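You operate a simulated robot arm through the tools that you are given. There is no shell and no other tool.

The job below is to be done with a simulated two-armed robot. You get a single attempt, and the scene is never put back.

JOB
Wipe up the spill on the island top with the blue cloth there and put it back.

It is judged by the outcome, as a careful person would: the job done as asked, and still so three seconds after it is handed in. It fails if anything else is knocked over, pushed out of place, dropped, spilled or broken. Flat cloth is picked up by pressing the open fingertips on it (5 to 10 N) and closing them slowly along it; thin cloth reads only 2 to 8 mm in the jaws.

ROBOT AND FRAMES
Two 7-joint arms with two-finger grippers on one trunk, on a base that moves. Base frame: it is fixed to the floor where the robot stands at the start and does not move with it; the origin is under the middle of the robot, x ahead of it, y to its left, z up. Readings come in m, degrees, newtons and seconds.
The left shoulder is at the start at [0.041, 0.162, 1.13], the right one opposite. With the tool pointing down near the work surface each hand reaches from about 0.28 to 0.74 m from the robot's upright axis, wherever it stands, measured 20 degrees to its own side. Places, roughly: blue cloth [0, 2, 1]. Payload 2.45 kg a hand.
The TCP of each hand is the grasp point between the finger pads, 0.026 m short of the fingertips. In the tool frame z runs along the fingers and y along their closing line. The gripper opens to 0.096 m; its body begins 0.069 m behind the TCP.
Orientation is told as [roll, pitch, yaw] about the base's x, y, z axes, in that order, counted from this pose: with the fingers straight down and closing along the base's y, the tool's x points along the base's -x, its y along +y and its z along -z.

CONTROLS
- The arms move only by the tool arm_command. It takes "left_targets", "right_targets" or both (then of equal length, played together; a hand with none holds still); each is a list of rows, each an object (a shift or turn left out is 0, a gripper value left out holds the last) with "delta_pos": the shift along the base's x, y, z in units of 250 mm (1.0 is 250 mm), a list of three; "rotation": the turn, a rotation vector about the base's x, y, z in units of 120 degrees (1.0 is 120 degrees), a list of three; "fingers": the opening, from 0 (shut) to 1 (fully open). In form: [{"delta_pos": [x, y, z], "rotation": [ax, ay, az], "fingers": fingers}, ...]. A call has 1 to 20 rows; each row is the pose to reach, as a shift and turn from the pose commanded when the call began. A call with a number of a shift or a turn outside -1 to 1 is refused whole. A row lasts 0.2 s, in which the tool goes at most 0.05 m and 8.6 degrees; a call with a longer step from one row to the next is refused whole, and so is a gripper value outside its range. Where a pose cannot be reached the arm comes as near as it can. A force on the tool above 40 N (or 10 N above the force at the start of the call, whichever is more), or a blocked arm, ends the call early, and 0.2 s more pass. Each finger travels about 0.1199 m/s and halts on what it meets, pressing with about 24 N; the grip force reading is that of the motor and also rises with nothing between the fingers. The clock runs only during rows and for 0.2 s after the last one: add rows that repeat a pose to give the fingers time. It gives the time, the measured TCP pose, the force on the tool (base axes), the opening and the grip force at its end, in the units of the frame above (readings bear some noise), with the torque about the TCP (base axes, N m) and any sound that the robot's microphone picked up.
- Cameras (640 x 400 px; columns grow to the right, rows downward): "scene" is now at [0.1238, 0.0191, 1.6239]; the picture's right is [0.07, -1.00, -0.00], its down [-0.69, -0.05, -0.73] and it looks along [0.72, 0.05, -0.69] (base axes); focal length 268 px, centre (320, 200). "left" rides on the left gripper at [0.082, -0.003, -0.098] in its tool frame; the picture's right is [0.04, 1.00, 0.00], its down [-0.73, 0.03, -0.68] and it looks along [-0.68, 0.03, 0.73] (tool axes); focal length 256 px, centre (320, 200). "right" rides on the right gripper at [0.082, 0.003, -0.098] in its tool frame; the picture's right is [-0.04, 1.00, 0.00], its down [-0.73, -0.03, -0.68] and it looks along [-0.68, -0.03, 0.73] (tool axes); focal length 256 px, centre (320, 200). There is no depth. A picture from a camera that has moved, and an enlarged one, comes with that camera's place and axes in the base frame and with its lens. The place of the scene camera against the robot may be out by one fixed shift of up to 0.025 m in any direction.
- capture(camera): a new picture of that camera. No time passes.
- lift_body(by): moves the trunk up (or, below 0, down) by that many m; the arms and the scene camera ride with it, the base frame stays. It gives what a move gives, with no picture.
- base_move(legs): drives the robot by 1 to 6 legs, each [ahead, left, turn to the left] in m, m and degrees, along the robot's own axes; the way and the turn of a leg run together, so that a leg with both is an arc; at most 1.5 m and 180 degrees a leg. The arms and the cameras ride along, it lands a little off, and it stops where it bumps. It gives what a move gives.
- aim_head(pan, tilt): turns the head with the scene camera to pan (to the left, within 120 degrees either way) and tilt (down, from -29 to 69), counted from straight ahead of the robot (the tilt from the chest, where the trunk bows). It gives what a move gives.
- close_up(camera, box): a new picture of the part [left, top, right, bottom] of that camera's present view, enlarged. No time passes.
- job_done(): hands the job in; it is judged then, once.

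Nothing tells you exact positions but the pictures and the camera data. Unless the task says otherwise, let go and move clear before handing in.

The tools are called after ">>>" as a command line: name --argument value ..., lists and objects as JSON in quotes. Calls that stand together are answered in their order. arm_command: Moves the arms, as the interface text tells. Its arguments: {"type":"object","properties":{"left_targets":{"type":"array","items":{"type":"object","properties":{"delta_pos":{"type":"array","items":{"type":"number"}},"rotation":{"type":"array","items":{"type":"number"}},"fingers":{"type":"number"}}}},"right_targets":{"type":"array","items":{"type":"object","properties":{"delta_pos":{"type":"array","items":{"type":"number"}},"rotation":{"type":"array","items":{"type":"number"}},"fingers":{"type":"number"}}}}},"required":[]} The other tools are called the same way: lift_body (by) moves the trunk up or down; base_move (legs) drives the base; aim_head (pan, tilt) turns the head that bears the scene camera; capture (camera) takes a picture; close_up (camera, box) takes an enlarged picture of a part of a camera's view; job_done () hands the job in.

At the start:

```text
time: 0.0
left_tcp_pos: [0.5198, 0.223, 1.1504]
left_tool_rot: [0.0, 0.2, 0.2]
left_ft_force: [0.1, -0.1, -0.5]
left_wrist_torque: [0.03, 0.01, -0.01]
left_gripper_width: 0.0959
left_gripper_force: 0.1
right_tcp_pos: [0.506, -0.1991, 1.1211]
right_tool_rot: [0.1, 0.1, -0.1]
right_ft_force: [0.6, 0.3, 0.4]
right_wrist_torque: [0.0, 0.0, 0.0]
right_gripper_width: 0.0958
right_gripper_force: 0.1
trunk travel left (down, up): [-0.3, 0.267]
robot x, y, heading: [-0.0003, -0.0023, -0.0]
head pan, tilt (commanded): [3.8, 43.1]
```

scene: 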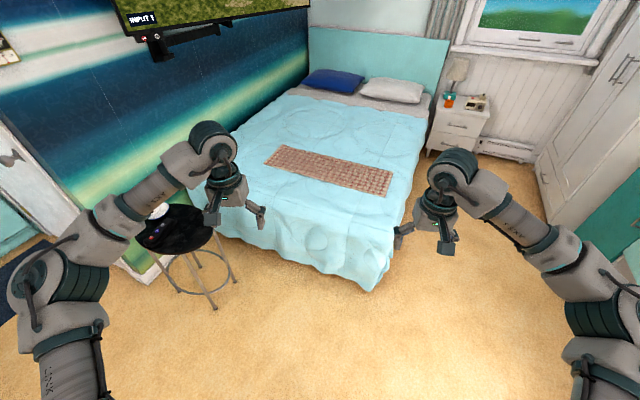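
right: 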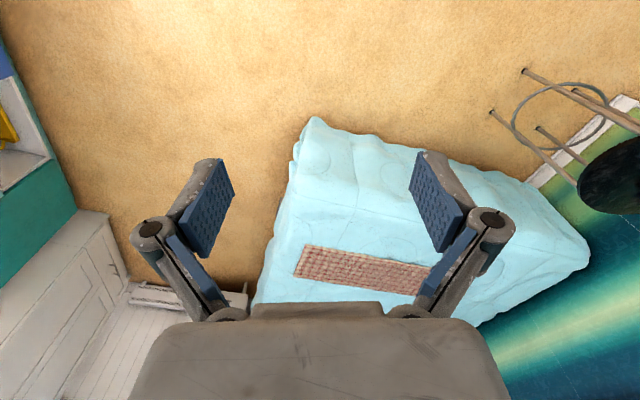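
left: 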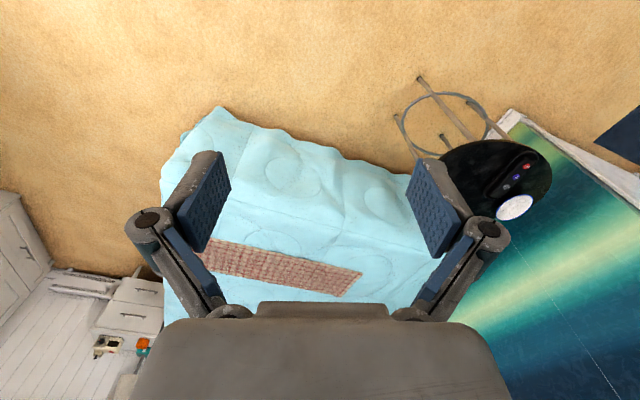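

The scene camera shows a bedroom ahead: a bed, a stool and no island in view. The cloth is said to be about 2 m to my left, so I turn the head that way to look.

>>> aim_head --pan 90 --tilt 30

```text
time: 1.6
left_tcp_pos: [0.5163, 0.223, 1.1538]
left_tool_rot: [0.0, -0.1, 0.2]
left_ft_force: [0.6, 0.5, -0.5]
left_wrist_torque: [-0.04, 0.0, -0.01]
left_gripper_width: 0.0959
left_gripper_force: 0.1
right_tcp_pos: [0.5016, -0.1993, 1.1241]
right_tool_rot: [0.1, -0.1, -0.1]
right_ft_force: [0.3, 0.1, 0.8]
right_wrist_torque: [0.0, 0.02, 0.01]
right_gripper_width: 0.0963
right_gripper_force: 0.2
trunk travel left (down, up): [-0.3, 0.267]
robot x, y, heading: [0.0002, -0.0005, 0.1]
head pan, tilt (commanded): [90.0, 30.0]
```

The head is now turned to the left. I take a picture.

>>> capture --camera "scene"

```text
taken
camera scene: at [0.0414, 0.1042, 1.6442], right [1.0, 0.0, 0.0], down [0.0, -0.5, -0.87], along [0.0, 0.87, -0.5], focal length 268 px, centre (320, 200)
```

scene: 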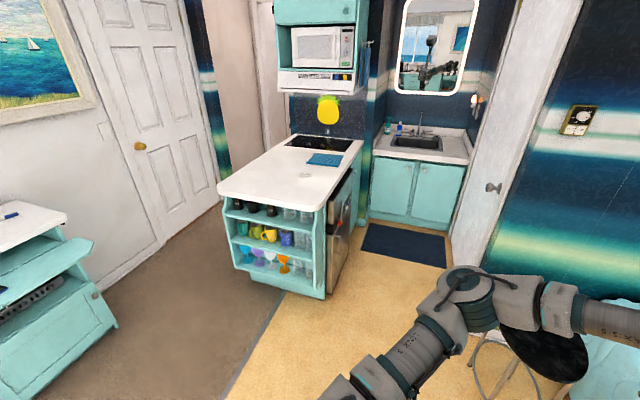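

The island is straight to my left, with a blue cloth at about pixel (324,160) and something faint near (305,175). I enlarge the top.

>>> close_up --camera "scene" --box '[210, 120, 370, 220]'

>>> close_up --camera "scene" --box '[280, 130, 360, 180]'

```text
4.00 times, centred on (290, 170) of scene
camera zoom: at [0.0414, 0.1042, 1.6442], right [1.0, 0.0, 0.0], down [0.0, -0.5, -0.87], along [0.0, 0.87, -0.5], focal length 1071 px, centre (440, 320)
```

zoom: 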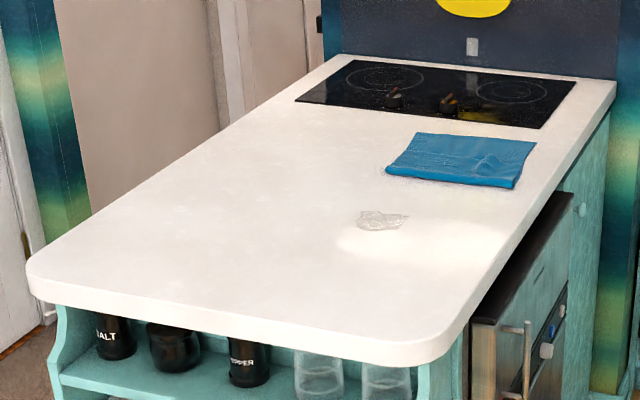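

```text
8.00 times, centred on (320, 155) of scene
camera zoom: at [0.0414, 0.1042, 1.6442], right [1.0, 0.0, 0.0], down [0.0, -0.5, -0.87], along [0.0, 0.87, -0.5], focal length 2142 px, centre (320, 560)
```

zoom: 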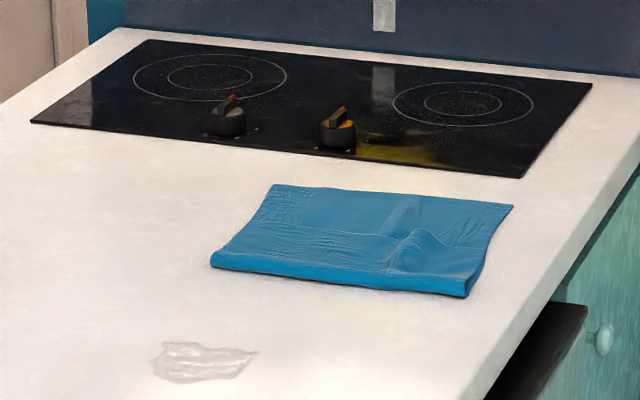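

The island top is at about z 0.93. I estimate the spill near [-0.05, 1.63] and the folded cloth near [0.07, 1.90]; both lie about 0.2 m in from the island's right edge. The plan is to stand on that right side, so first I turn left and drive part of the way, keeping clear of the stool.

>>> base_move --legs '[[0, 0, 90], [0.5, -0.4, 0]]'

>>> aim_head --pan 15 --tilt 40

>>> capture --camera "scene"

```text
time: 8.9
left_tcp_pos: [0.1986, 1.013, 1.1529]
left_tool_rot: [0.0, -0.3, 88.2]
left_ft_force: [0.8, -0.5, 0.2]
left_wrist_torque: [0.0, 0.01, 0.0]
left_gripper_width: 0.096
left_gripper_force: 0.1
right_tcp_pos: [0.6208, 0.9845, 1.1239]
right_tool_rot: [0.0, -0.2, 88.0]
right_ft_force: [0.3, -0.9, 0.2]
right_wrist_torque: [0.02, 0.02, 0.01]
right_gripper_width: 0.0961
right_gripper_force: 0.1
trunk travel left (down, up): [-0.3, 0.267]
robot x, y, heading: [0.4072, 0.4889, 88.2]
head pan, tilt (commanded): [90.0, 30.0]
```

```text
time: 10.4
left_tcp_pos: [0.1988, 1.0092, 1.1565]
left_tool_rot: [-0.1, -0.5, 88.2]
left_ft_force: [0.6, 0.7, -0.2]
left_wrist_torque: [0.02, 0.02, 0.04]
left_gripper_width: 0.0958
left_gripper_force: 0.0
right_tcp_pos: [0.6203, 0.9819, 1.1256]
right_tool_rot: [-0.1, -0.3, 88.1]
right_ft_force: [0.0, -0.1, -0.6]
right_wrist_torque: [-0.02, -0.06, -0.01]
right_gripper_width: 0.0959
right_gripper_force: 0.0
trunk travel left (down, up): [-0.3, 0.267]
robot x, y, heading: [0.4026, 0.4921, 88.6]
head pan, tilt (commanded): [15.0, 40.0]
```

```text
taken
camera scene: at [0.3915, 0.6222, 1.6285], right [0.97, 0.23, 0.0], down [0.15, -0.63, -0.76], along [-0.17, 0.74, -0.65], focal length 268 px, centre (320, 200)
```

scene: 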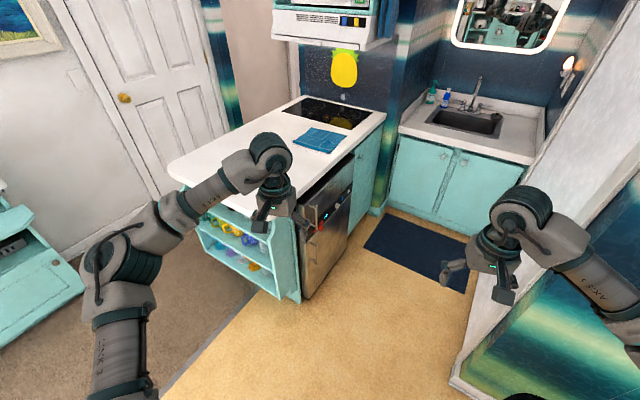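

The corridor between the oven side and the wall on the right is about 0.9 m wide, enough to stand in. I enlarge the island top from here to refine the positions.

>>> close_up --camera "scene" --box '[240, 90, 400, 190]'

```text
4.00 times, centred on (320, 140) of scene
camera zoom: at [0.3915, 0.6222, 1.6285], right [0.97, 0.23, 0.0], down [0.15, -0.63, -0.76], along [-0.17, 0.74, -0.65], focal length 1071 px, centre (320, 440)
```

zoom: 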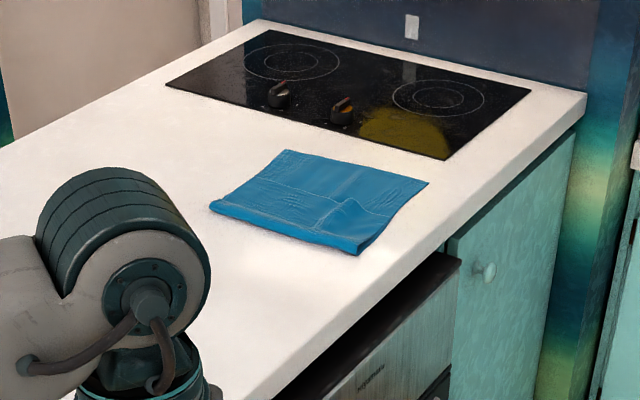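

I now put the top at about z 0.905, the cloth centre near [0.08, 1.96] and the island turned about 19 degrees. Next I turn to face its right side while still outside the corridor, then strafe partway in.

>>> base_move --legs '[[0, 0, 72], [0.15, 0, 0], [0, -0.7, 0]]'

>>> aim_head --pan -20 --tilt 45

>>> capture --camera "scene"

```text
time: 18.4
left_tcp_pos: [-0.0705, 1.1422, 1.1533]
left_tool_rot: [-0.5, -0.3, 161.6]
left_ft_force: [-0.5, -0.4, 0.1]
left_wrist_torque: [0.01, 0.0, 0.01]
left_gripper_width: 0.0959
left_gripper_force: 0.0
right_tcp_pos: [0.0793, 1.539, 1.1269]
right_tool_rot: [-0.4, -0.2, 161.4]
right_ft_force: [0.0, -0.6, 0.1]
right_wrist_torque: [0.04, 0.04, -0.01]
right_gripper_width: 0.0962
right_gripper_force: 0.0
trunk travel left (down, up): [-0.3, 0.267]
robot x, y, heading: [0.49, 1.2004, 161.2]
head pan, tilt (commanded): [15.0, 40.0]
```

```text
time: 19.4
left_tcp_pos: [-0.065, 1.1437, 1.1554]
left_tool_rot: [-0.3, -0.5, 161.6]
left_ft_force: [-0.3, -0.9, -0.2]
left_wrist_torque: [0.04, 0.0, 0.01]
left_gripper_width: 0.0962
left_gripper_force: 0.1
right_tcp_pos: [0.082, 1.5401, 1.1289]
right_tool_rot: [-0.3, -0.6, 161.5]
right_ft_force: [0.0, -0.4, -0.2]
right_wrist_torque: [-0.01, -0.04, -0.01]
right_gripper_width: 0.0961
right_gripper_force: 0.0
trunk travel left (down, up): [-0.3, 0.267]
robot x, y, heading: [0.4888, 1.1977, 161.7]
head pan, tilt (commanded): [-20.0, 45.0]
```

```text
taken
camera scene: at [0.3947, 1.2673, 1.6214], right [0.62, 0.78, 0.01], down [0.56, -0.44, -0.71], along [-0.55, 0.44, -0.71], focal length 268 px, centre (320, 200)
```

scene: 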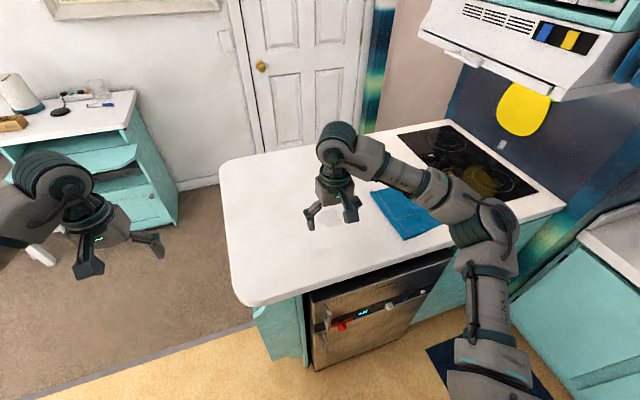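

I'm about 0.46 m from the island's right edge and facing it squarely, with the right hand over the top. I strafe further in and move a little closer.

>>> base_move --legs '[[0, -0.36, -0.8], [0.05, 0, 0]]'

>>> aim_head --pan 0 --tilt 50

>>> capture --camera "scene"

>>> capture --camera "right"

```text
time: 22.2
left_tcp_pos: [0.012, 1.5224, 1.1599]
left_tool_rot: [0.4, -0.9, 160.3]
left_ft_force: [0.1, -0.1, 0.2]
left_wrist_torque: [-0.03, 0.0, 0.0]
left_gripper_width: 0.096
left_gripper_force: 0.1
right_tcp_pos: [0.1693, 1.9159, 1.1294]
right_tool_rot: [0.3, -0.8, 160.3]
right_ft_force: [0.4, 0.8, 1.3]
right_wrist_torque: [-0.04, 0.0, 0.03]
right_gripper_width: 0.0958
right_gripper_force: 0.3
trunk travel left (down, up): [-0.3, 0.267]
robot x, y, heading: [0.5617, 1.5593, 160.4]
head pan, tilt (commanded): [-20.0, 45.0]
```

```text
time: 23.0
left_tcp_pos: [0.0105, 1.5225, 1.1594]
left_tool_rot: [0.2, -0.7, 160.4]
left_ft_force: [0.0, 1.3, -0.3]
left_wrist_torque: [-0.01, 0.01, -0.03]
left_gripper_width: 0.0961
left_gripper_force: 0.1
right_tcp_pos: [0.1668, 1.9155, 1.129]
right_tool_rot: [0.1, -0.7, 160.2]
right_ft_force: [-0.4, 0.9, -0.5]
right_wrist_torque: [-0.03, 0.0, -0.01]
right_gripper_width: 0.0959
right_gripper_force: 0.0
trunk travel left (down, up): [-0.3, 0.267]
robot x, y, heading: [0.5607, 1.5601, 160.2]
head pan, tilt (commanded): [0.0, 50.0]
```

```text
taken
camera scene: at [0.4655, 1.6255, 1.6141], right [0.34, 0.94, -0.01], down [0.72, -0.27, -0.64], along [-0.6, 0.21, -0.77], focal length 268 px, centre (320, 200)
```

scene: 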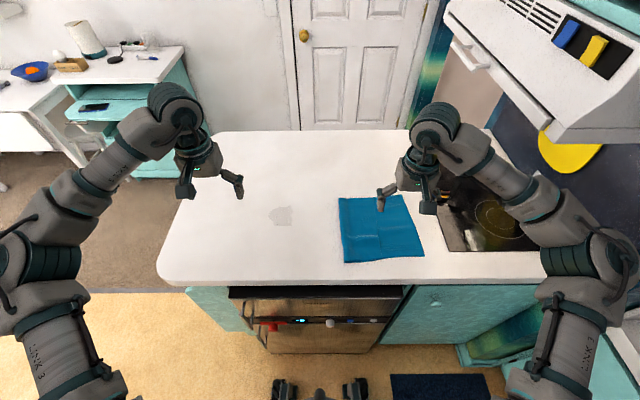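

```text
taken
camera right: at [0.2439, 1.8867, 1.2256], right [-0.38, -0.93, 0.0], down [-0.67, 0.28, 0.69], along [-0.64, 0.26, -0.73], focal length 256 px, centre (320, 200)
```

right: 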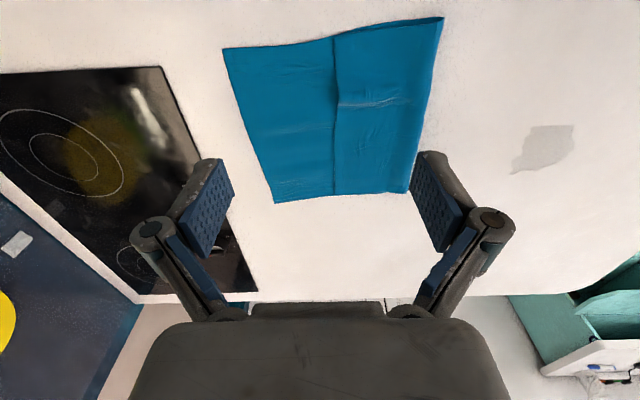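

The wrist camera gives the cloth as a square of about 0.24 m centred near [0.07, 1.93], and the spill as about 0.08 m across near [-0.06, 1.66]. The spill is close to the limit of the right arm's reach, so I check the clearance in front of the base before shifting a little left and closer.

>>> aim_head --pan 0 --tilt 69

>>> capture --camera "scene"

```text
time: 23.9
left_tcp_pos: [0.0129, 1.5236, 1.1614]
left_tool_rot: [0.1, -0.8, 160.4]
left_ft_force: [0.0, 1.1, 0.1]
left_wrist_torque: [-0.07, 0.04, 0.02]
left_gripper_width: 0.0962
left_gripper_force: 0.0
right_tcp_pos: [0.17, 1.9171, 1.1289]
right_tool_rot: [0.2, -0.7, 160.2]
right_ft_force: [0.0, -0.9, 0.7]
right_wrist_torque: [-0.06, 0.02, 0.0]
right_gripper_width: 0.0959
right_gripper_force: 0.1
trunk travel left (down, up): [-0.3, 0.267]
robot x, y, heading: [0.5632, 1.5603, 160.2]
head pan, tilt (commanded): [0.0, 68.8]
```

```text
taken
camera scene: at [0.4868, 1.6164, 1.5925], right [0.34, 0.94, -0.01], down [0.88, -0.32, -0.36], along [-0.34, 0.11, -0.93], focal length 268 px, centre (320, 200)
```

scene: 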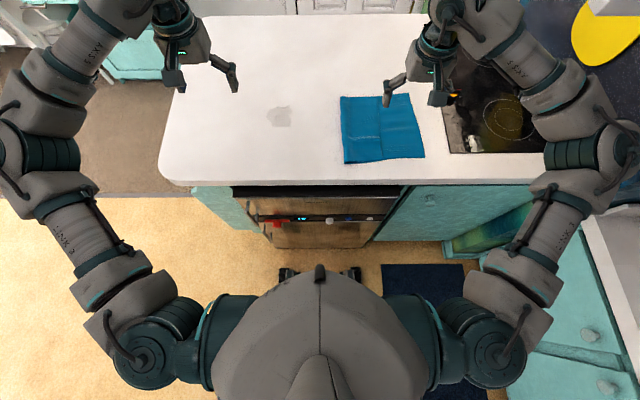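

The base front is about 0.15 m short of the oven, so a small step ahead is safe. I move 0.05 m ahead and 0.10 m left.

>>> base_move --legs '[[0.05, 0.1, 0]]'

>>> aim_head --pan -5 --tilt 60

>>> capture --camera "right"

>>> capture --camera "scene"

```text
time: 25.1
left_tcp_pos: [-0.0573, 1.4761, 1.1646]
left_tool_rot: [1.4, -0.8, 160.1]
left_ft_force: [0.0, 0.1, -0.5]
left_wrist_torque: [-0.07, 0.02, 0.02]
left_gripper_width: 0.0961
left_gripper_force: 0.0
right_tcp_pos: [0.0984, 1.8669, 1.1241]
right_tool_rot: [1.5, -0.8, 160.1]
right_ft_force: [0.3, 0.0, 0.5]
right_wrist_torque: [-0.06, -0.04, 0.02]
right_gripper_width: 0.096
right_gripper_force: 0.1
trunk travel left (down, up): [-0.3, 0.267]
robot x, y, heading: [0.4838, 1.4857, 160.0]
head pan, tilt (commanded): [0.0, 68.8]
```

```text
time: 25.8
left_tcp_pos: [-0.0603, 1.4586, 1.1621]
left_tool_rot: [0.4, -0.9, 160.0]
left_ft_force: [0.6, 0.7, 0.4]
left_wrist_torque: [-0.07, 0.04, -0.06]
left_gripper_width: 0.0959
left_gripper_force: 0.0
right_tcp_pos: [0.0951, 1.8511, 1.1294]
right_tool_rot: [0.4, -0.8, 159.8]
right_ft_force: [0.9, 0.4, 0.5]
right_wrist_torque: [-0.07, 0.0, -0.03]
right_gripper_width: 0.0959
right_gripper_force: 0.0
trunk travel left (down, up): [-0.3, 0.267]
robot x, y, heading: [0.4854, 1.4888, 160.1]
head pan, tilt (commanded): [-5.0, 60.0]
```

```text
taken
camera right: at [0.1729, 1.8217, 1.227], right [-0.38, -0.92, 0.01], down [-0.67, 0.28, 0.69], along [-0.64, 0.26, -0.72], focal length 256 px, centre (320, 200)
```

right: 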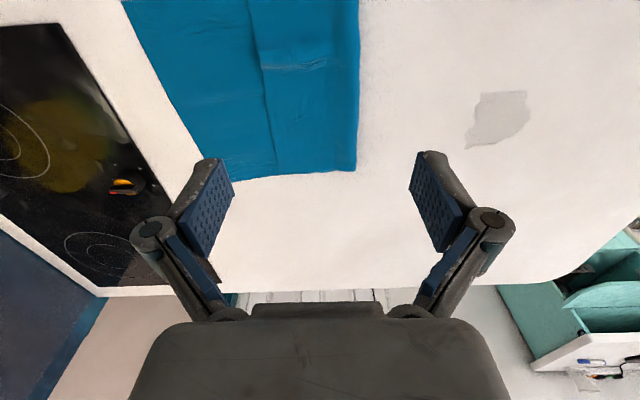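

```text
taken
camera scene: at [0.3957, 1.5435, 1.6017], right [0.42, 0.91, 0.0], down [0.79, -0.36, -0.5], along [-0.45, 0.21, -0.87], focal length 268 px, centre (320, 200)
```

scene: 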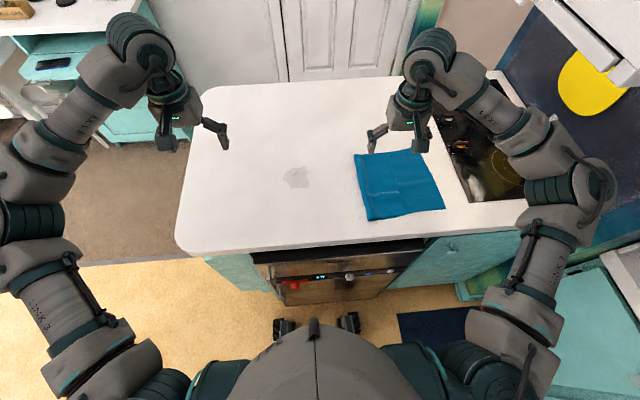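

The island top comes out at z ≈ 0.915, and the robot is now 0.36 m from its edge. Next I move the left hand out of the way and bring the open right hand over the cloth, a little inside the edge nearest the spill, for a closer look.

>>> arm_command --right_targets '[{"delta_pos": [-0.033, 0.04, -0.1], "fingers": 1}, {"delta_pos": [-0.065, 0.08, -0.2], "fingers": 1}, {"delta_pos": [-0.1, 0.12, -0.3], "fingers": 1}, {"delta_pos": [-0.13, 0.157, -0.4], "fingers": 1}, {"delta_pos": [-0.13, 0.157, -0.4], "fingers": 1}]' --left_targets '[{"delta_pos": [0.05, -0.147, 0.08]}, {"delta_pos": [0.1, -0.294, 0.16]}, {"delta_pos": [0.15, -0.44, 0.24]}, {"delta_pos": [0.2, -0.588, 0.32]}, {"delta_pos": [0.2, -0.588, 0.32]}]'

>>> capture --camera "right"

>>> capture --camera "scene"

```text
time: 27.0
left_tcp_pos: [-0.0087, 1.3106, 1.2454]
left_tool_rot: [0.3, -0.9, 160.1]
left_ft_force: [-0.3, 0.3, 0.7]
left_wrist_torque: [-0.07, 0.03, 0.0]
left_gripper_width: 0.096
left_gripper_force: 0.1
right_tcp_pos: [0.0611, 1.8876, 1.0288]
right_tool_rot: [0.3, -0.9, 159.9]
right_ft_force: [0.4, -0.4, 0.0]
right_wrist_torque: [-0.02, -0.03, 0.0]
right_gripper_width: 0.0962
right_gripper_force: 0.1
trunk travel left (down, up): [-0.3, 0.267]
robot x, y, heading: [0.4845, 1.489, 160.4]
head pan, tilt (commanded): [-5.0, 60.0]
```

```text
taken
camera right: at [0.1382, 1.8584, 1.1257], right [-0.38, -0.92, 0.01], down [-0.67, 0.28, 0.69], along [-0.64, 0.26, -0.72], focal length 256 px, centre (320, 200)
```

right: 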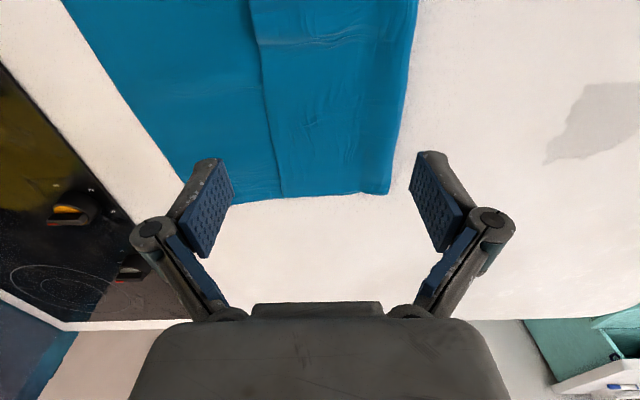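

```text
taken
camera scene: at [0.406, 1.5701, 1.6013], right [0.42, 0.91, -0.02], down [0.78, -0.37, -0.49], along [-0.46, 0.19, -0.87], focal length 268 px, centre (320, 200)
```

scene: 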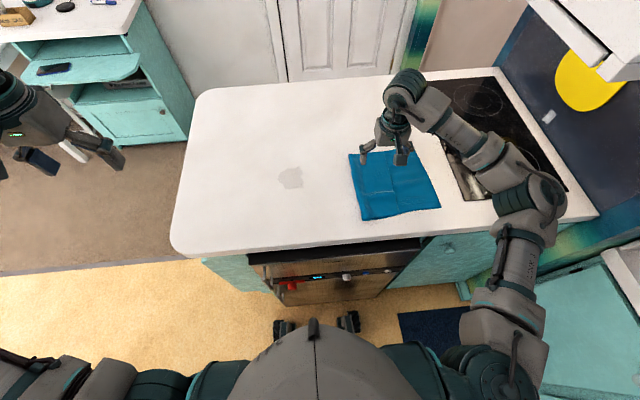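

The right hand is centred on the cloth, about 7 cm inside its edge nearest the spill. I lower it to just above the cloth.

>>> arm_command --right_targets '[{"delta_pos": [0, 0, -0.12], "fingers": 1}, {"delta_pos": [0, 0, -0.24], "fingers": 1}, {"delta_pos": [0, 0, -0.24], "fingers": 1}]'

>>> capture --camera "right"

>>> close_up --camera "scene" --box '[270, 60, 470, 260]'

```text
time: 27.8
left_tcp_pos: [-0.0032, 1.3239, 1.2487]
left_tool_rot: [1.0, -1.1, 159.8]
left_ft_force: [1.1, 1.1, 1.1]
left_wrist_torque: [-0.11, 0.04, -0.01]
left_gripper_width: 0.0959
left_gripper_force: 0.0
right_tcp_pos: [0.0666, 1.8968, 0.9659]
right_tool_rot: [0.9, -0.9, 159.8]
right_ft_force: [0.6, 0.0, -0.5]
right_wrist_torque: [-0.14, 0.04, 0.01]
right_gripper_width: 0.0959
right_gripper_force: 0.1
trunk travel left (down, up): [-0.3, 0.267]
robot x, y, heading: [0.488, 1.4921, 160.3]
head pan, tilt (commanded): [-5.0, 60.0]
```

```text
taken
camera right: at [0.1434, 1.8686, 1.0634], right [-0.38, -0.92, 0.02], down [-0.67, 0.29, 0.69], along [-0.64, 0.25, -0.72], focal length 256 px, centre (320, 200)
```

right: 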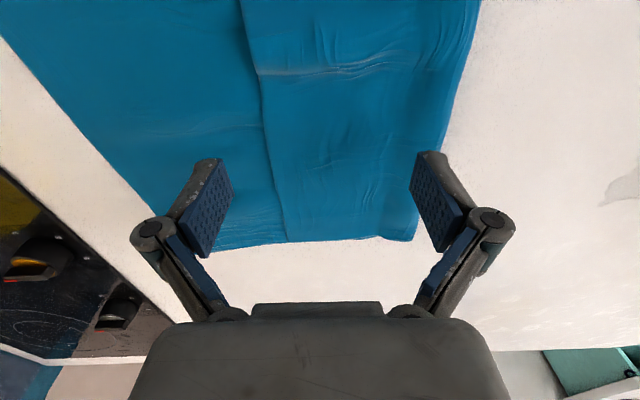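

```text
2.00 times, centred on (370, 160) of scene
camera zoom: at [0.4101, 1.5775, 1.6014], right [0.42, 0.91, -0.02], down [0.78, -0.38, -0.49], along [-0.46, 0.19, -0.87], focal length 535 px, centre (220, 280)
```

zoom: 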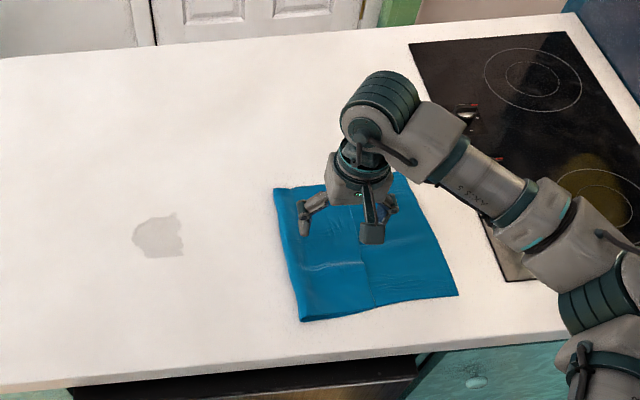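

The fingertips are at about z 0.940, just above the cloth, with both fingers over it. I lower in small steps and watch the force.

>>> arm_command --right_targets '[{"delta_pos": [0, 0, -0.04], "fingers": 1}, {"delta_pos": [0, 0, -0.06], "fingers": 1}, {"delta_pos": [0, 0, -0.06], "fingers": 1}]'

```text
time: 28.8
left_tcp_pos: [-0.0067, 1.3095, 1.2458]
left_tool_rot: [0.3, -1.1, 159.9]
left_ft_force: [1.0, -0.1, 0.1]
left_wrist_torque: [0.01, -0.02, 0.0]
left_gripper_width: 0.0959
left_gripper_force: 0.1
right_tcp_pos: [0.0664, 1.885, 0.9565]
right_tool_rot: [0.0, -0.9, 159.7]
right_ft_force: [1.1, -0.3, -0.1]
right_wrist_torque: [0.01, 0.0, 0.02]
right_gripper_width: 0.0961
right_gripper_force: 0.1
trunk travel left (down, up): [-0.3, 0.267]
robot x, y, heading: [0.4859, 1.4953, 160.1]
head pan, tilt (commanded): [-5.0, 60.0]
stopped in row 3 (right hand): the arm was blocked; the commanded pose is now the measured one
```

The arm reported being blocked at TCP z 0.9565 with almost no force on the tool. I look before going any further.

>>> capture --camera "right"

>>> capture --camera "scene"

>>> capture --camera "left"

```text
taken
camera right: at [0.1426, 1.8556, 1.0532], right [-0.38, -0.92, 0.0], down [-0.67, 0.28, 0.69], along [-0.64, 0.26, -0.72], focal length 256 px, centre (320, 200)
```

right: 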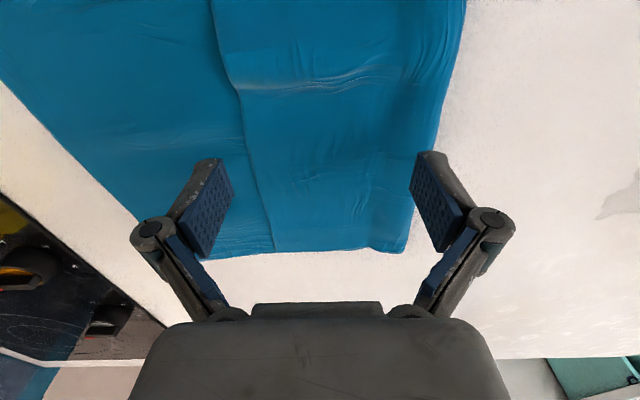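

```text
taken
camera scene: at [0.404, 1.5612, 1.6017], right [0.42, 0.91, -0.01], down [0.79, -0.37, -0.5], along [-0.45, 0.2, -0.87], focal length 268 px, centre (320, 200)
```

scene: 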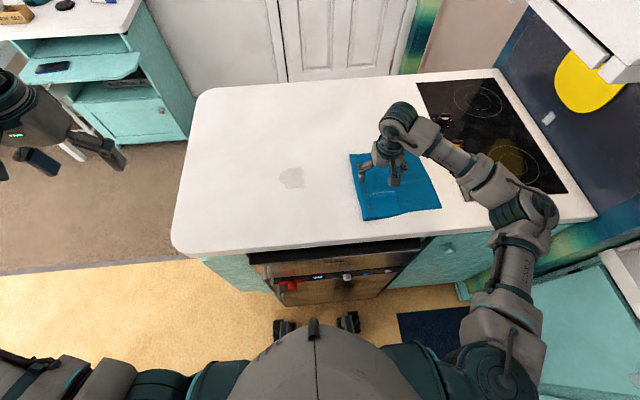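

```text
taken
camera left: at [0.075, 1.2835, 1.3423], right [-0.31, -0.95, 0.0], down [-0.68, 0.22, 0.69], along [-0.66, 0.21, -0.72], focal length 256 px, centre (320, 200)
```

left: 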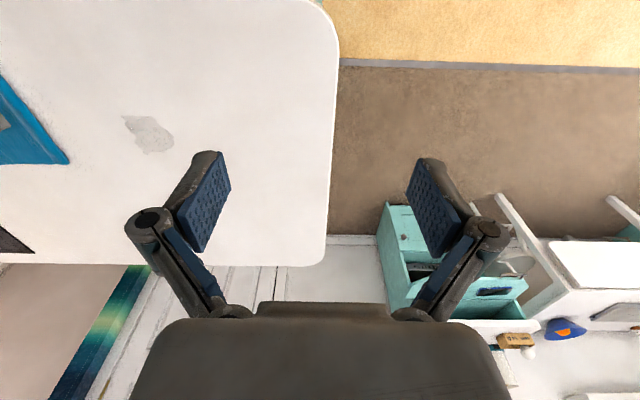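

Nothing seems to be touching the arm; the body itself is swaying by about 1 cm. I hold still for a second and see whether it settles.

>>> arm_command --right_targets '[{"fingers": 1}, {"fingers": 1}, {"fingers": 1}, {"fingers": 1}, {"fingers": 1}]'

>>> arm_command --right_targets '[{"fingers": 1}, {"fingers": 1}, {"fingers": 1}]'

```text
time: 30.0
left_tcp_pos: [-0.0126, 1.2868, 1.2402]
left_tool_rot: [-0.7, -1.1, 160.0]
left_ft_force: [0.2, -1.8, -0.2]
left_wrist_torque: [0.06, -0.03, 0.05]
left_gripper_width: 0.0959
left_gripper_force: 0.2
right_tcp_pos: [0.0596, 1.8685, 0.9601]
right_tool_rot: [-0.8, -1.0, 159.9]
right_ft_force: [-0.5, -1.6, -0.3]
right_wrist_torque: [0.07, 0.0, 0.01]
right_gripper_width: 0.096
right_gripper_force: 0.1
trunk travel left (down, up): [-0.3, 0.267]
robot x, y, heading: [0.4839, 1.4873, 160.2]
head pan, tilt (commanded): [-5.0, 60.0]
```

```text
time: 30.8
left_tcp_pos: [-0.013, 1.2886, 1.241]
left_tool_rot: [-0.7, -1.0, 160.1]
left_ft_force: [-0.1, -0.2, -0.1]
left_wrist_torque: [-0.02, -0.05, 0.01]
left_gripper_width: 0.0961
left_gripper_force: 0.1
right_tcp_pos: [0.0585, 1.8699, 0.959]
right_tool_rot: [-0.8, -1.0, 159.8]
right_ft_force: [-0.2, -0.2, -0.2]
right_wrist_torque: [-0.01, -0.05, -0.02]
right_gripper_width: 0.0961
right_gripper_force: 0.1
trunk travel left (down, up): [-0.3, 0.267]
robot x, y, heading: [0.4828, 1.4882, 160.1]
head pan, tilt (commanded): [-5.0, 60.0]
```

The lean has changed and looks steady now. I check once more before descending.

>>> arm_command --right_targets '[{"fingers": 1}, {"fingers": 1}, {"fingers": 1}, {"fingers": 1}, {"fingers": 1}, {"fingers": 1}, {"fingers": 1}]'

>>> capture --camera "right"

```text
time: 32.4
left_tcp_pos: [-0.0076, 1.3035, 1.2426]
left_tool_rot: [-0.1, -1.1, 160.0]
left_ft_force: [0.0, 0.5, 0.5]
left_wrist_torque: [-0.02, 0.02, -0.02]
left_gripper_width: 0.0961
left_gripper_force: 0.1
right_tcp_pos: [0.065, 1.8817, 0.9569]
right_tool_rot: [0.0, -1.0, 159.7]
right_ft_force: [0.1, -0.2, -0.2]
right_wrist_torque: [0.05, -0.04, 0.04]
right_gripper_width: 0.0959
right_gripper_force: 0.0
trunk travel left (down, up): [-0.3, 0.267]
robot x, y, heading: [0.4886, 1.4925, 160.4]
head pan, tilt (commanded): [-5.0, 60.0]
```

```text
taken
camera right: at [0.1405, 1.8515, 1.0538], right [-0.38, -0.92, 0.0], down [-0.67, 0.28, 0.69], along [-0.64, 0.27, -0.72], focal length 256 px, centre (320, 200)
```

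right: 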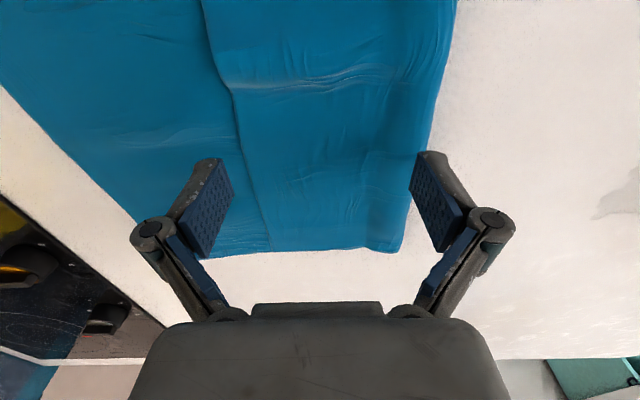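

The body is still swaying slowly after the last base move. I wait in short calls to see it die down.

>>> arm_command --right_targets '[{"fingers": 1}, {"fingers": 1}]'

>>> arm_command --right_targets '[{"fingers": 1}, {"fingers": 1}]'

>>> arm_command --right_targets '[{"fingers": 1}, {"fingers": 1}]'

>>> arm_command --right_targets '[{"fingers": 1}, {"fingers": 1}]'

>>> arm_command --right_targets '[{"fingers": 1}, {"fingers": 1}]'

>>> arm_command --right_targets '[{"fingers": 1}, {"fingers": 1}]'

```text
time: 33.0
left_tcp_pos: [-0.0042, 1.3158, 1.2459]
left_tool_rot: [0.4, -1.2, 159.8]
left_ft_force: [-0.3, 0.9, 1.0]
left_wrist_torque: [-0.04, 0.01, 0.0]
left_gripper_width: 0.0959
left_gripper_force: 0.0
right_tcp_pos: [0.0684, 1.8913, 0.9546]
right_tool_rot: [0.3, -1.0, 159.6]
right_ft_force: [-0.3, 0.7, 0.4]
right_wrist_torque: [-0.04, 0.03, -0.01]
right_gripper_width: 0.096
right_gripper_force: 0.0
trunk travel left (down, up): [-0.3, 0.267]
robot x, y, heading: [0.4886, 1.4948, 160.2]
head pan, tilt (commanded): [-5.0, 60.0]
```

```text
time: 33.6
left_tcp_pos: [-0.0105, 1.2958, 1.2417]
left_tool_rot: [-0.5, -1.1, 160.0]
left_ft_force: [-1.0, -0.1, -0.4]
left_wrist_torque: [0.03, -0.04, 0.01]
left_gripper_width: 0.0959
left_gripper_force: 0.0
right_tcp_pos: [0.0618, 1.8758, 0.9593]
right_tool_rot: [-0.5, -1.0, 159.7]
right_ft_force: [0.1, -0.3, -0.6]
right_wrist_torque: [0.04, -0.04, 0.05]
right_gripper_width: 0.0961
right_gripper_force: 0.0
trunk travel left (down, up): [-0.3, 0.267]
robot x, y, heading: [0.4835, 1.4904, 160.2]
head pan, tilt (commanded): [-5.0, 60.0]
```

```text
time: 34.2
left_tcp_pos: [-0.0075, 1.3042, 1.2444]
left_tool_rot: [-0.1, -1.2, 160.0]
left_ft_force: [0.3, 0.5, 0.3]
left_wrist_torque: [0.02, -0.03, -0.02]
left_gripper_width: 0.0958
left_gripper_force: 0.1
right_tcp_pos: [0.0632, 1.8825, 0.9562]
right_tool_rot: [-0.2, -1.1, 159.6]
right_ft_force: [0.1, 0.5, 0.2]
right_wrist_torque: [0.01, 0.01, 0.01]
right_gripper_width: 0.096
right_gripper_force: 0.0
trunk travel left (down, up): [-0.3, 0.267]
robot x, y, heading: [0.4854, 1.4912, 160.2]
head pan, tilt (commanded): [-5.0, 60.0]
```

```text
time: 34.8
left_tcp_pos: [-0.0056, 1.311, 1.2449]
left_tool_rot: [0.3, -1.2, 159.9]
left_ft_force: [-0.6, 0.2, 0.4]
left_wrist_torque: [0.0, 0.0, -0.04]
left_gripper_width: 0.0961
left_gripper_force: 0.1
right_tcp_pos: [0.0658, 1.8883, 0.9569]
right_tool_rot: [0.1, -1.0, 159.7]
right_ft_force: [0.3, 0.6, -0.7]
right_wrist_torque: [0.03, -0.01, 0.01]
right_gripper_width: 0.0961
right_gripper_force: 0.0
trunk travel left (down, up): [-0.3, 0.267]
robot x, y, heading: [0.4881, 1.4942, 160.3]
head pan, tilt (commanded): [-5.0, 60.0]
```

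```text
time: 35.4
left_tcp_pos: [-0.0096, 1.299, 1.2425]
left_tool_rot: [-0.3, -1.2, 159.9]
left_ft_force: [0.1, -0.6, 0.2]
left_wrist_torque: [0.02, 0.01, -0.04]
left_gripper_width: 0.0962
left_gripper_force: 0.0
right_tcp_pos: [0.0627, 1.879, 0.9574]
right_tool_rot: [-0.5, -1.0, 159.9]
right_ft_force: [0.1, -0.5, -0.3]
right_wrist_torque: [0.01, 0.0, 0.02]
right_gripper_width: 0.096
right_gripper_force: 0.1
trunk travel left (down, up): [-0.3, 0.267]
robot x, y, heading: [0.4869, 1.4917, 160.2]
head pan, tilt (commanded): [-5.0, 60.0]
```

```text
time: 36.0
left_tcp_pos: [-0.0071, 1.3059, 1.2445]
left_tool_rot: [0.0, -1.1, 159.9]
left_ft_force: [-0.5, -0.3, -0.2]
left_wrist_torque: [0.0, 0.02, -0.01]
left_gripper_width: 0.0961
left_gripper_force: 0.0
right_tcp_pos: [0.0642, 1.8836, 0.9573]
right_tool_rot: [0.0, -1.0, 159.7]
right_ft_force: [0.6, -0.1, 0.9]
right_wrist_torque: [-0.02, 0.0, 0.0]
right_gripper_width: 0.0958
right_gripper_force: 0.0
trunk travel left (down, up): [-0.3, 0.267]
robot x, y, heading: [0.4839, 1.4895, 160.3]
head pan, tilt (commanded): [-5.0, 60.0]
```

The sway has decayed to a few millimetres, so the block came from sway rather than from contact. I descend slowly in small steps.

>>> arm_command --right_targets '[{"delta_pos": [0, 0, -0.01], "fingers": 1}, {"delta_pos": [0, 0, -0.02], "fingers": 1}, {"delta_pos": [0, 0, -0.03], "fingers": 1}]'

>>> arm_command --right_targets '[{"delta_pos": [0, 0, -0.008], "fingers": 1}, {"delta_pos": [0, 0, -0.016], "fingers": 1}]'

```text
time: 36.8
left_tcp_pos: [-0.0072, 1.3064, 1.2443]
left_tool_rot: [0.1, -1.1, 160.0]
left_ft_force: [0.2, 0.8, 0.9]
left_wrist_torque: [0.01, -0.01, -0.05]
left_gripper_width: 0.096
left_gripper_force: 0.1
right_tcp_pos: [0.0657, 1.8855, 0.9484]
right_tool_rot: [0.0, -0.9, 159.7]
right_ft_force: [-0.4, -0.5, 0.7]
right_wrist_torque: [0.0, 0.0, 0.01]
right_gripper_width: 0.096
right_gripper_force: 0.1
trunk travel left (down, up): [-0.3, 0.267]
robot x, y, heading: [0.4861, 1.4912, 159.9]
head pan, tilt (commanded): [-5.0, 60.0]
```

```text
time: 37.4
left_tcp_pos: [-0.0071, 1.3028, 1.2432]
left_tool_rot: [0.0, -1.2, 160.0]
left_ft_force: [-0.1, 0.3, 0.5]
left_wrist_torque: [0.0, -0.02, 0.01]
left_gripper_width: 0.096
left_gripper_force: 0.2
right_tcp_pos: [0.0634, 1.8829, 0.9458]
right_tool_rot: [-0.1, -0.9, 159.7]
right_ft_force: [-0.3, 0.7, -0.1]
right_wrist_torque: [0.04, 0.02, 0.02]
right_gripper_width: 0.096
right_gripper_force: 0.0
trunk travel left (down, up): [-0.3, 0.267]
robot x, y, heading: [0.4852, 1.4944, 160.2]
head pan, tilt (commanded): [-5.0, 60.0]
```

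No contact yet at TCP z 0.946 (fingertips at about 0.920). I keep stepping down.

>>> arm_command --right_targets '[{"delta_pos": [0, 0, -0.008], "fingers": 1}, {"delta_pos": [0, 0, -0.016], "fingers": 1}]'

>>> capture --camera "right"

```text
time: 38.0
left_tcp_pos: [-0.0064, 1.3039, 1.2437]
left_tool_rot: [0.0, -1.2, 160.0]
left_ft_force: [0.3, 1.6, -0.3]
left_wrist_torque: [-0.04, 0.0, 0.01]
left_gripper_width: 0.0957
left_gripper_force: 0.0
right_tcp_pos: [0.0635, 1.8819, 0.9407]
right_tool_rot: [0.0, -1.0, 159.8]
right_ft_force: [-0.1, 0.0, -0.7]
right_wrist_torque: [-0.03, -0.02, 0.03]
right_gripper_width: 0.0961
right_gripper_force: 0.1
trunk travel left (down, up): [-0.3, 0.267]
robot x, y, heading: [0.4879, 1.494, 159.9]
head pan, tilt (commanded): [-5.0, 60.0]
```

```text
taken
camera right: at [0.1408, 1.852, 1.0385], right [-0.38, -0.92, 0.0], down [-0.67, 0.28, 0.69], along [-0.64, 0.27, -0.72], focal length 256 px, centre (320, 200)
```

right: 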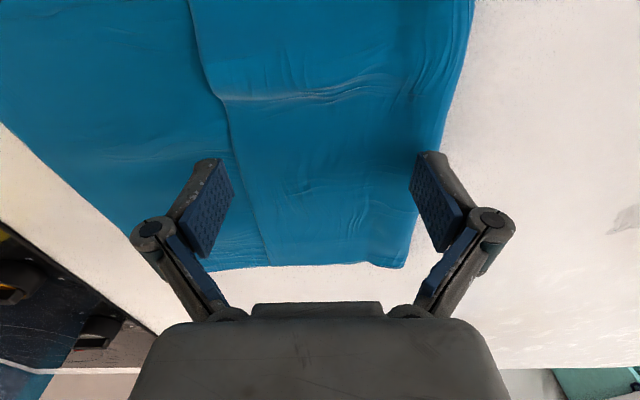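

Still no contact, with the tips at about 0.915. I go on down by 4 mm per call.

>>> arm_command --right_targets '[{"delta_pos": [0, 0, -0.008], "fingers": 1}, {"delta_pos": [0, 0, -0.016], "fingers": 1}]'

>>> arm_command --right_targets '[{"delta_pos": [0, 0, -0.006], "fingers": 1}, {"delta_pos": [0, 0, -0.012], "fingers": 1}]'

```text
time: 38.6
left_tcp_pos: [-0.0066, 1.3046, 1.2437]
left_tool_rot: [0.0, -1.1, 160.0]
left_ft_force: [-0.5, 0.5, 0.4]
left_wrist_torque: [-0.01, -0.01, 0.01]
left_gripper_width: 0.0959
left_gripper_force: 0.1
right_tcp_pos: [0.0639, 1.8827, 0.9377]
right_tool_rot: [0.0, -1.1, 159.6]
right_ft_force: [-0.2, -0.1, -0.3]
right_wrist_torque: [-0.01, 0.02, -0.04]
right_gripper_width: 0.0962
right_gripper_force: 0.1
trunk travel left (down, up): [-0.3, 0.267]
robot x, y, heading: [0.4851, 1.4936, 160.4]
head pan, tilt (commanded): [-5.0, 60.0]
```

```text
time: 39.2
left_tcp_pos: [-0.0074, 1.3049, 1.2433]
left_tool_rot: [0.0, -1.3, 160.0]
left_ft_force: [0.0, -0.3, 1.3]
left_wrist_torque: [0.06, -0.02, 0.03]
left_gripper_width: 0.0958
left_gripper_force: 0.0
right_tcp_pos: [0.0643, 1.8828, 0.9356]
right_tool_rot: [-0.1, -1.1, 159.7]
right_ft_force: [-0.4, 0.6, -0.1]
right_wrist_torque: [-0.04, 0.01, 0.0]
right_gripper_width: 0.0958
right_gripper_force: 0.1
trunk travel left (down, up): [-0.3, 0.267]
robot x, y, heading: [0.4897, 1.4921, 160.1]
head pan, tilt (commanded): [-5.0, 60.0]
```

The tips are at about 0.910 and still free. I continue with the same small steps.

>>> arm_command --right_targets '[{"delta_pos": [0, 0, -0.008], "fingers": 1}, {"delta_pos": [0, 0, -0.016], "fingers": 1}]'

>>> arm_command --right_targets '[{"delta_pos": [0, 0, -0.006], "fingers": 1}, {"delta_pos": [0, 0, -0.012], "fingers": 1}]'

```text
time: 39.8
left_tcp_pos: [-0.0069, 1.3041, 1.2438]
left_tool_rot: [0.0, -1.2, 160.0]
left_ft_force: [0.1, -0.5, -0.3]
left_wrist_torque: [0.02, -0.01, 0.02]
left_gripper_width: 0.0959
left_gripper_force: 0.1
right_tcp_pos: [0.0641, 1.8821, 0.931]
right_tool_rot: [-0.1, -1.0, 159.7]
right_ft_force: [0.4, 0.5, -0.2]
right_wrist_torque: [-0.01, -0.03, -0.01]
right_gripper_width: 0.0961
right_gripper_force: 0.1
trunk travel left (down, up): [-0.3, 0.267]
robot x, y, heading: [0.4839, 1.4879, 160.1]
head pan, tilt (commanded): [-5.0, 60.0]
```

```text
time: 40.4
left_tcp_pos: [-0.0079, 1.3046, 1.2438]
left_tool_rot: [0.0, -1.3, 160.0]
left_ft_force: [0.7, 0.1, 0.3]
left_wrist_torque: [0.01, -0.01, 0.01]
left_gripper_width: 0.0961
left_gripper_force: 0.1
right_tcp_pos: [0.0628, 1.8835, 0.9291]
right_tool_rot: [-0.1, -1.0, 159.7]
right_ft_force: [0.0, -0.4, 0.7]
right_wrist_torque: [-0.01, -0.03, -0.01]
right_gripper_width: 0.096
right_gripper_force: 0.1
trunk travel left (down, up): [-0.3, 0.267]
robot x, y, heading: [0.4857, 1.4933, 160.1]
head pan, tilt (commanded): [-5.0, 60.0]
```

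Tips are at about 0.903 with no contact. I check the picture and take another step down.

>>> arm_command --right_targets '[{"delta_pos": [0, 0, -0.008], "fingers": 1}, {"delta_pos": [0, 0, -0.016], "fingers": 1}]'

>>> capture --camera "right"

>>> close_up --camera "scene" --box '[330, 90, 450, 230]'

```text
time: 41.0
left_tcp_pos: [-0.0078, 1.3051, 1.2437]
left_tool_rot: [0.0, -1.2, 159.9]
left_ft_force: [-0.7, -1.0, -1.0]
left_wrist_torque: [0.0, 0.01, -0.01]
left_gripper_width: 0.096
left_gripper_force: 0.0
right_tcp_pos: [0.0639, 1.8817, 0.9244]
right_tool_rot: [-0.1, -1.0, 159.7]
right_ft_force: [0.4, -0.3, 0.5]
right_wrist_torque: [-0.05, 0.07, -0.02]
right_gripper_width: 0.096
right_gripper_force: 0.1
trunk travel left (down, up): [-0.3, 0.267]
robot x, y, heading: [0.4852, 1.4933, 160.3]
head pan, tilt (commanded): [-5.0, 60.0]
```

```text
taken
camera right: at [0.1406, 1.8514, 1.0207], right [-0.38, -0.92, 0.0], down [-0.67, 0.28, 0.69], along [-0.64, 0.27, -0.72], focal length 256 px, centre (320, 200)
```

right: 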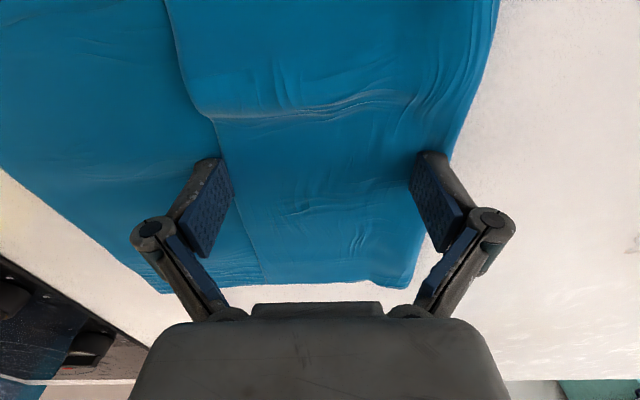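

```text
2.86 times, centred on (390, 160) of scene
camera zoom: at [0.398, 1.5448, 1.6019], right [0.42, 0.91, 0.0], down [0.79, -0.36, -0.5], along [-0.45, 0.21, -0.87], focal length 765 px, centre (120, 314)
```

zoom: 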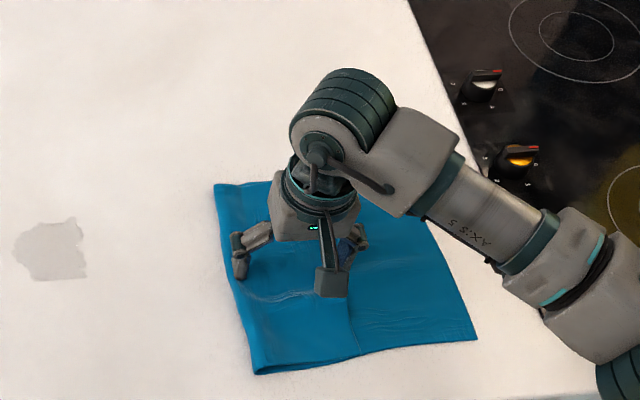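

The fingertips look very close to the cloth now. I keep stepping down gently.

>>> arm_command --right_targets '[{"delta_pos": [0, 0, -0.008], "fingers": 1}, {"delta_pos": [0, 0, -0.014], "fingers": 1}]'

>>> arm_command --right_targets '[{"delta_pos": [0, 0, -0.006], "fingers": 1}, {"delta_pos": [0, 0, -0.01], "fingers": 1}]'

```text
time: 41.6
left_tcp_pos: [-0.007, 1.3033, 1.245]
left_tool_rot: [0.0, -1.3, 159.9]
left_ft_force: [0.2, 0.2, -0.2]
left_wrist_torque: [0.01, 0.05, 0.01]
left_gripper_width: 0.096
left_gripper_force: 0.1
right_tcp_pos: [0.0623, 1.8825, 0.9219]
right_tool_rot: [-0.1, -1.1, 159.8]
right_ft_force: [-0.6, 0.5, 11.6]
right_wrist_torque: [-0.13, -0.03, -0.03]
right_gripper_width: 0.0963
right_gripper_force: 0.0
trunk travel left (down, up): [-0.3, 0.267]
robot x, y, heading: [0.4854, 1.4961, 160.3]
head pan, tilt (commanded): [-5.0, 60.0]
```

```text
time: 42.2
left_tcp_pos: [-0.0066, 1.3032, 1.2439]
left_tool_rot: [-0.1, -1.3, 160.0]
left_ft_force: [0.6, 0.2, 0.1]
left_wrist_torque: [-0.01, -0.04, -0.01]
left_gripper_width: 0.0958
left_gripper_force: 0.0
right_tcp_pos: [0.063, 1.881, 0.9196]
right_tool_rot: [-0.2, -1.2, 159.7]
right_ft_force: [-0.1, 1.1, 28.4]
right_wrist_torque: [0.03, -0.21, 0.02]
right_gripper_width: 0.094
right_gripper_force: 19.4
trunk travel left (down, up): [-0.3, 0.267]
robot x, y, heading: [0.4875, 1.4916, 160.1]
head pan, tilt (commanded): [-5.0, 60.0]
```

Contact was made at TCP z ≈ 0.923, but the press is now 28 N, which is too much. I back off by about 3 mm to get 5–10 N.

>>> arm_command --right_targets '[{"delta_pos": [0, 0, 0.012], "fingers": 1}, {"delta_pos": [0, 0, 0.012], "fingers": 1}]'

```text
time: 42.8
left_tcp_pos: [-0.008, 1.3045, 1.2433]
left_tool_rot: [0.1, -1.2, 159.9]
left_ft_force: [0.4, -0.5, 1.0]
left_wrist_torque: [-0.02, 0.02, -0.01]
left_gripper_width: 0.096
left_gripper_force: 0.1
right_tcp_pos: [0.0647, 1.8819, 0.9209]
right_tool_rot: [-0.2, -0.9, 159.7]
right_ft_force: [0.7, -0.1, 1.4]
right_wrist_torque: [-0.04, 0.01, 0.01]
right_gripper_width: 0.0975
right_gripper_force: 0.0
trunk travel left (down, up): [-0.3, 0.267]
robot x, y, heading: [0.4824, 1.4922, 160.3]
head pan, tilt (commanded): [-5.0, 60.0]
```

The force is now 1.4 N; lowering by about 1 mm should give the right press.

>>> arm_command --right_targets '[{"delta_pos": [0, 0, -0.004], "fingers": 1}, {"delta_pos": [0, 0, -0.004], "fingers": 1}]'

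```text
time: 43.4
left_tcp_pos: [-0.0065, 1.3036, 1.2444]
left_tool_rot: [0.0, -1.3, 160.0]
left_ft_force: [0.8, -0.4, 1.0]
left_wrist_torque: [0.01, 0.0, 0.0]
left_gripper_width: 0.0958
left_gripper_force: 0.0
right_tcp_pos: [0.0638, 1.8816, 0.9207]
right_tool_rot: [-0.2, -1.0, 159.7]
right_ft_force: [-0.6, 1.3, 8.4]
right_wrist_torque: [-0.2, 0.08, 0.0]
right_gripper_width: 0.098
right_gripper_force: 0.0
trunk travel left (down, up): [-0.3, 0.267]
robot x, y, heading: [0.4855, 1.4941, 160.4]
head pan, tilt (commanded): [-5.0, 60.0]
```

The press reads 8.4 N, within the 5–10 N wanted. I close the fingers slowly along the cloth, halfway first.

>>> arm_command --right_targets '[{"fingers": 0.95}, {"fingers": 0.9}, {"fingers": 0.85}, {"fingers": 0.8}, {"fingers": 0.75}, {"fingers": 0.7}, {"fingers": 0.65}, {"fingers": 0.6}]'

>>> capture --camera "right"

```text
time: 45.2
left_tcp_pos: [-0.007, 1.3039, 1.2436]
left_tool_rot: [0.0, -1.2, 160.0]
left_ft_force: [0.6, -0.4, 0.8]
left_wrist_torque: [-0.01, 0.02, 0.03]
left_gripper_width: 0.096
left_gripper_force: 0.1
right_tcp_pos: [0.0646, 1.8815, 0.9198]
right_tool_rot: [-0.2, -1.0, 159.7]
right_ft_force: [-0.4, -0.1, 6.1]
right_wrist_torque: [0.02, -0.02, 0.0]
right_gripper_width: 0.0684
right_gripper_force: 4.4
trunk travel left (down, up): [-0.3, 0.267]
robot x, y, heading: [0.4851, 1.4909, 160.3]
head pan, tilt (commanded): [-5.0, 60.0]
```

```text
taken
camera right: at [0.1415, 1.851, 1.017], right [-0.38, -0.92, 0.0], down [-0.67, 0.28, 0.69], along [-0.64, 0.27, -0.72], focal length 256 px, centre (320, 200)
```

right: 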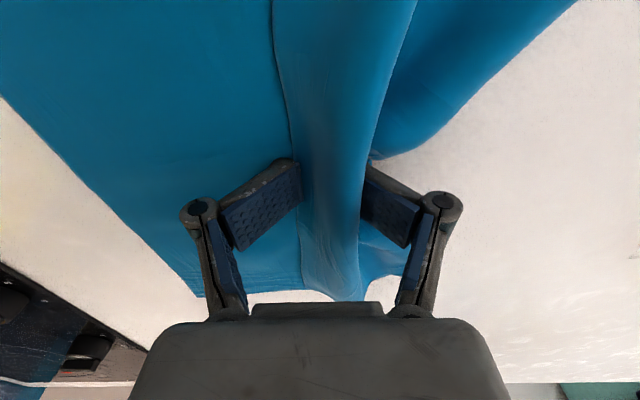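

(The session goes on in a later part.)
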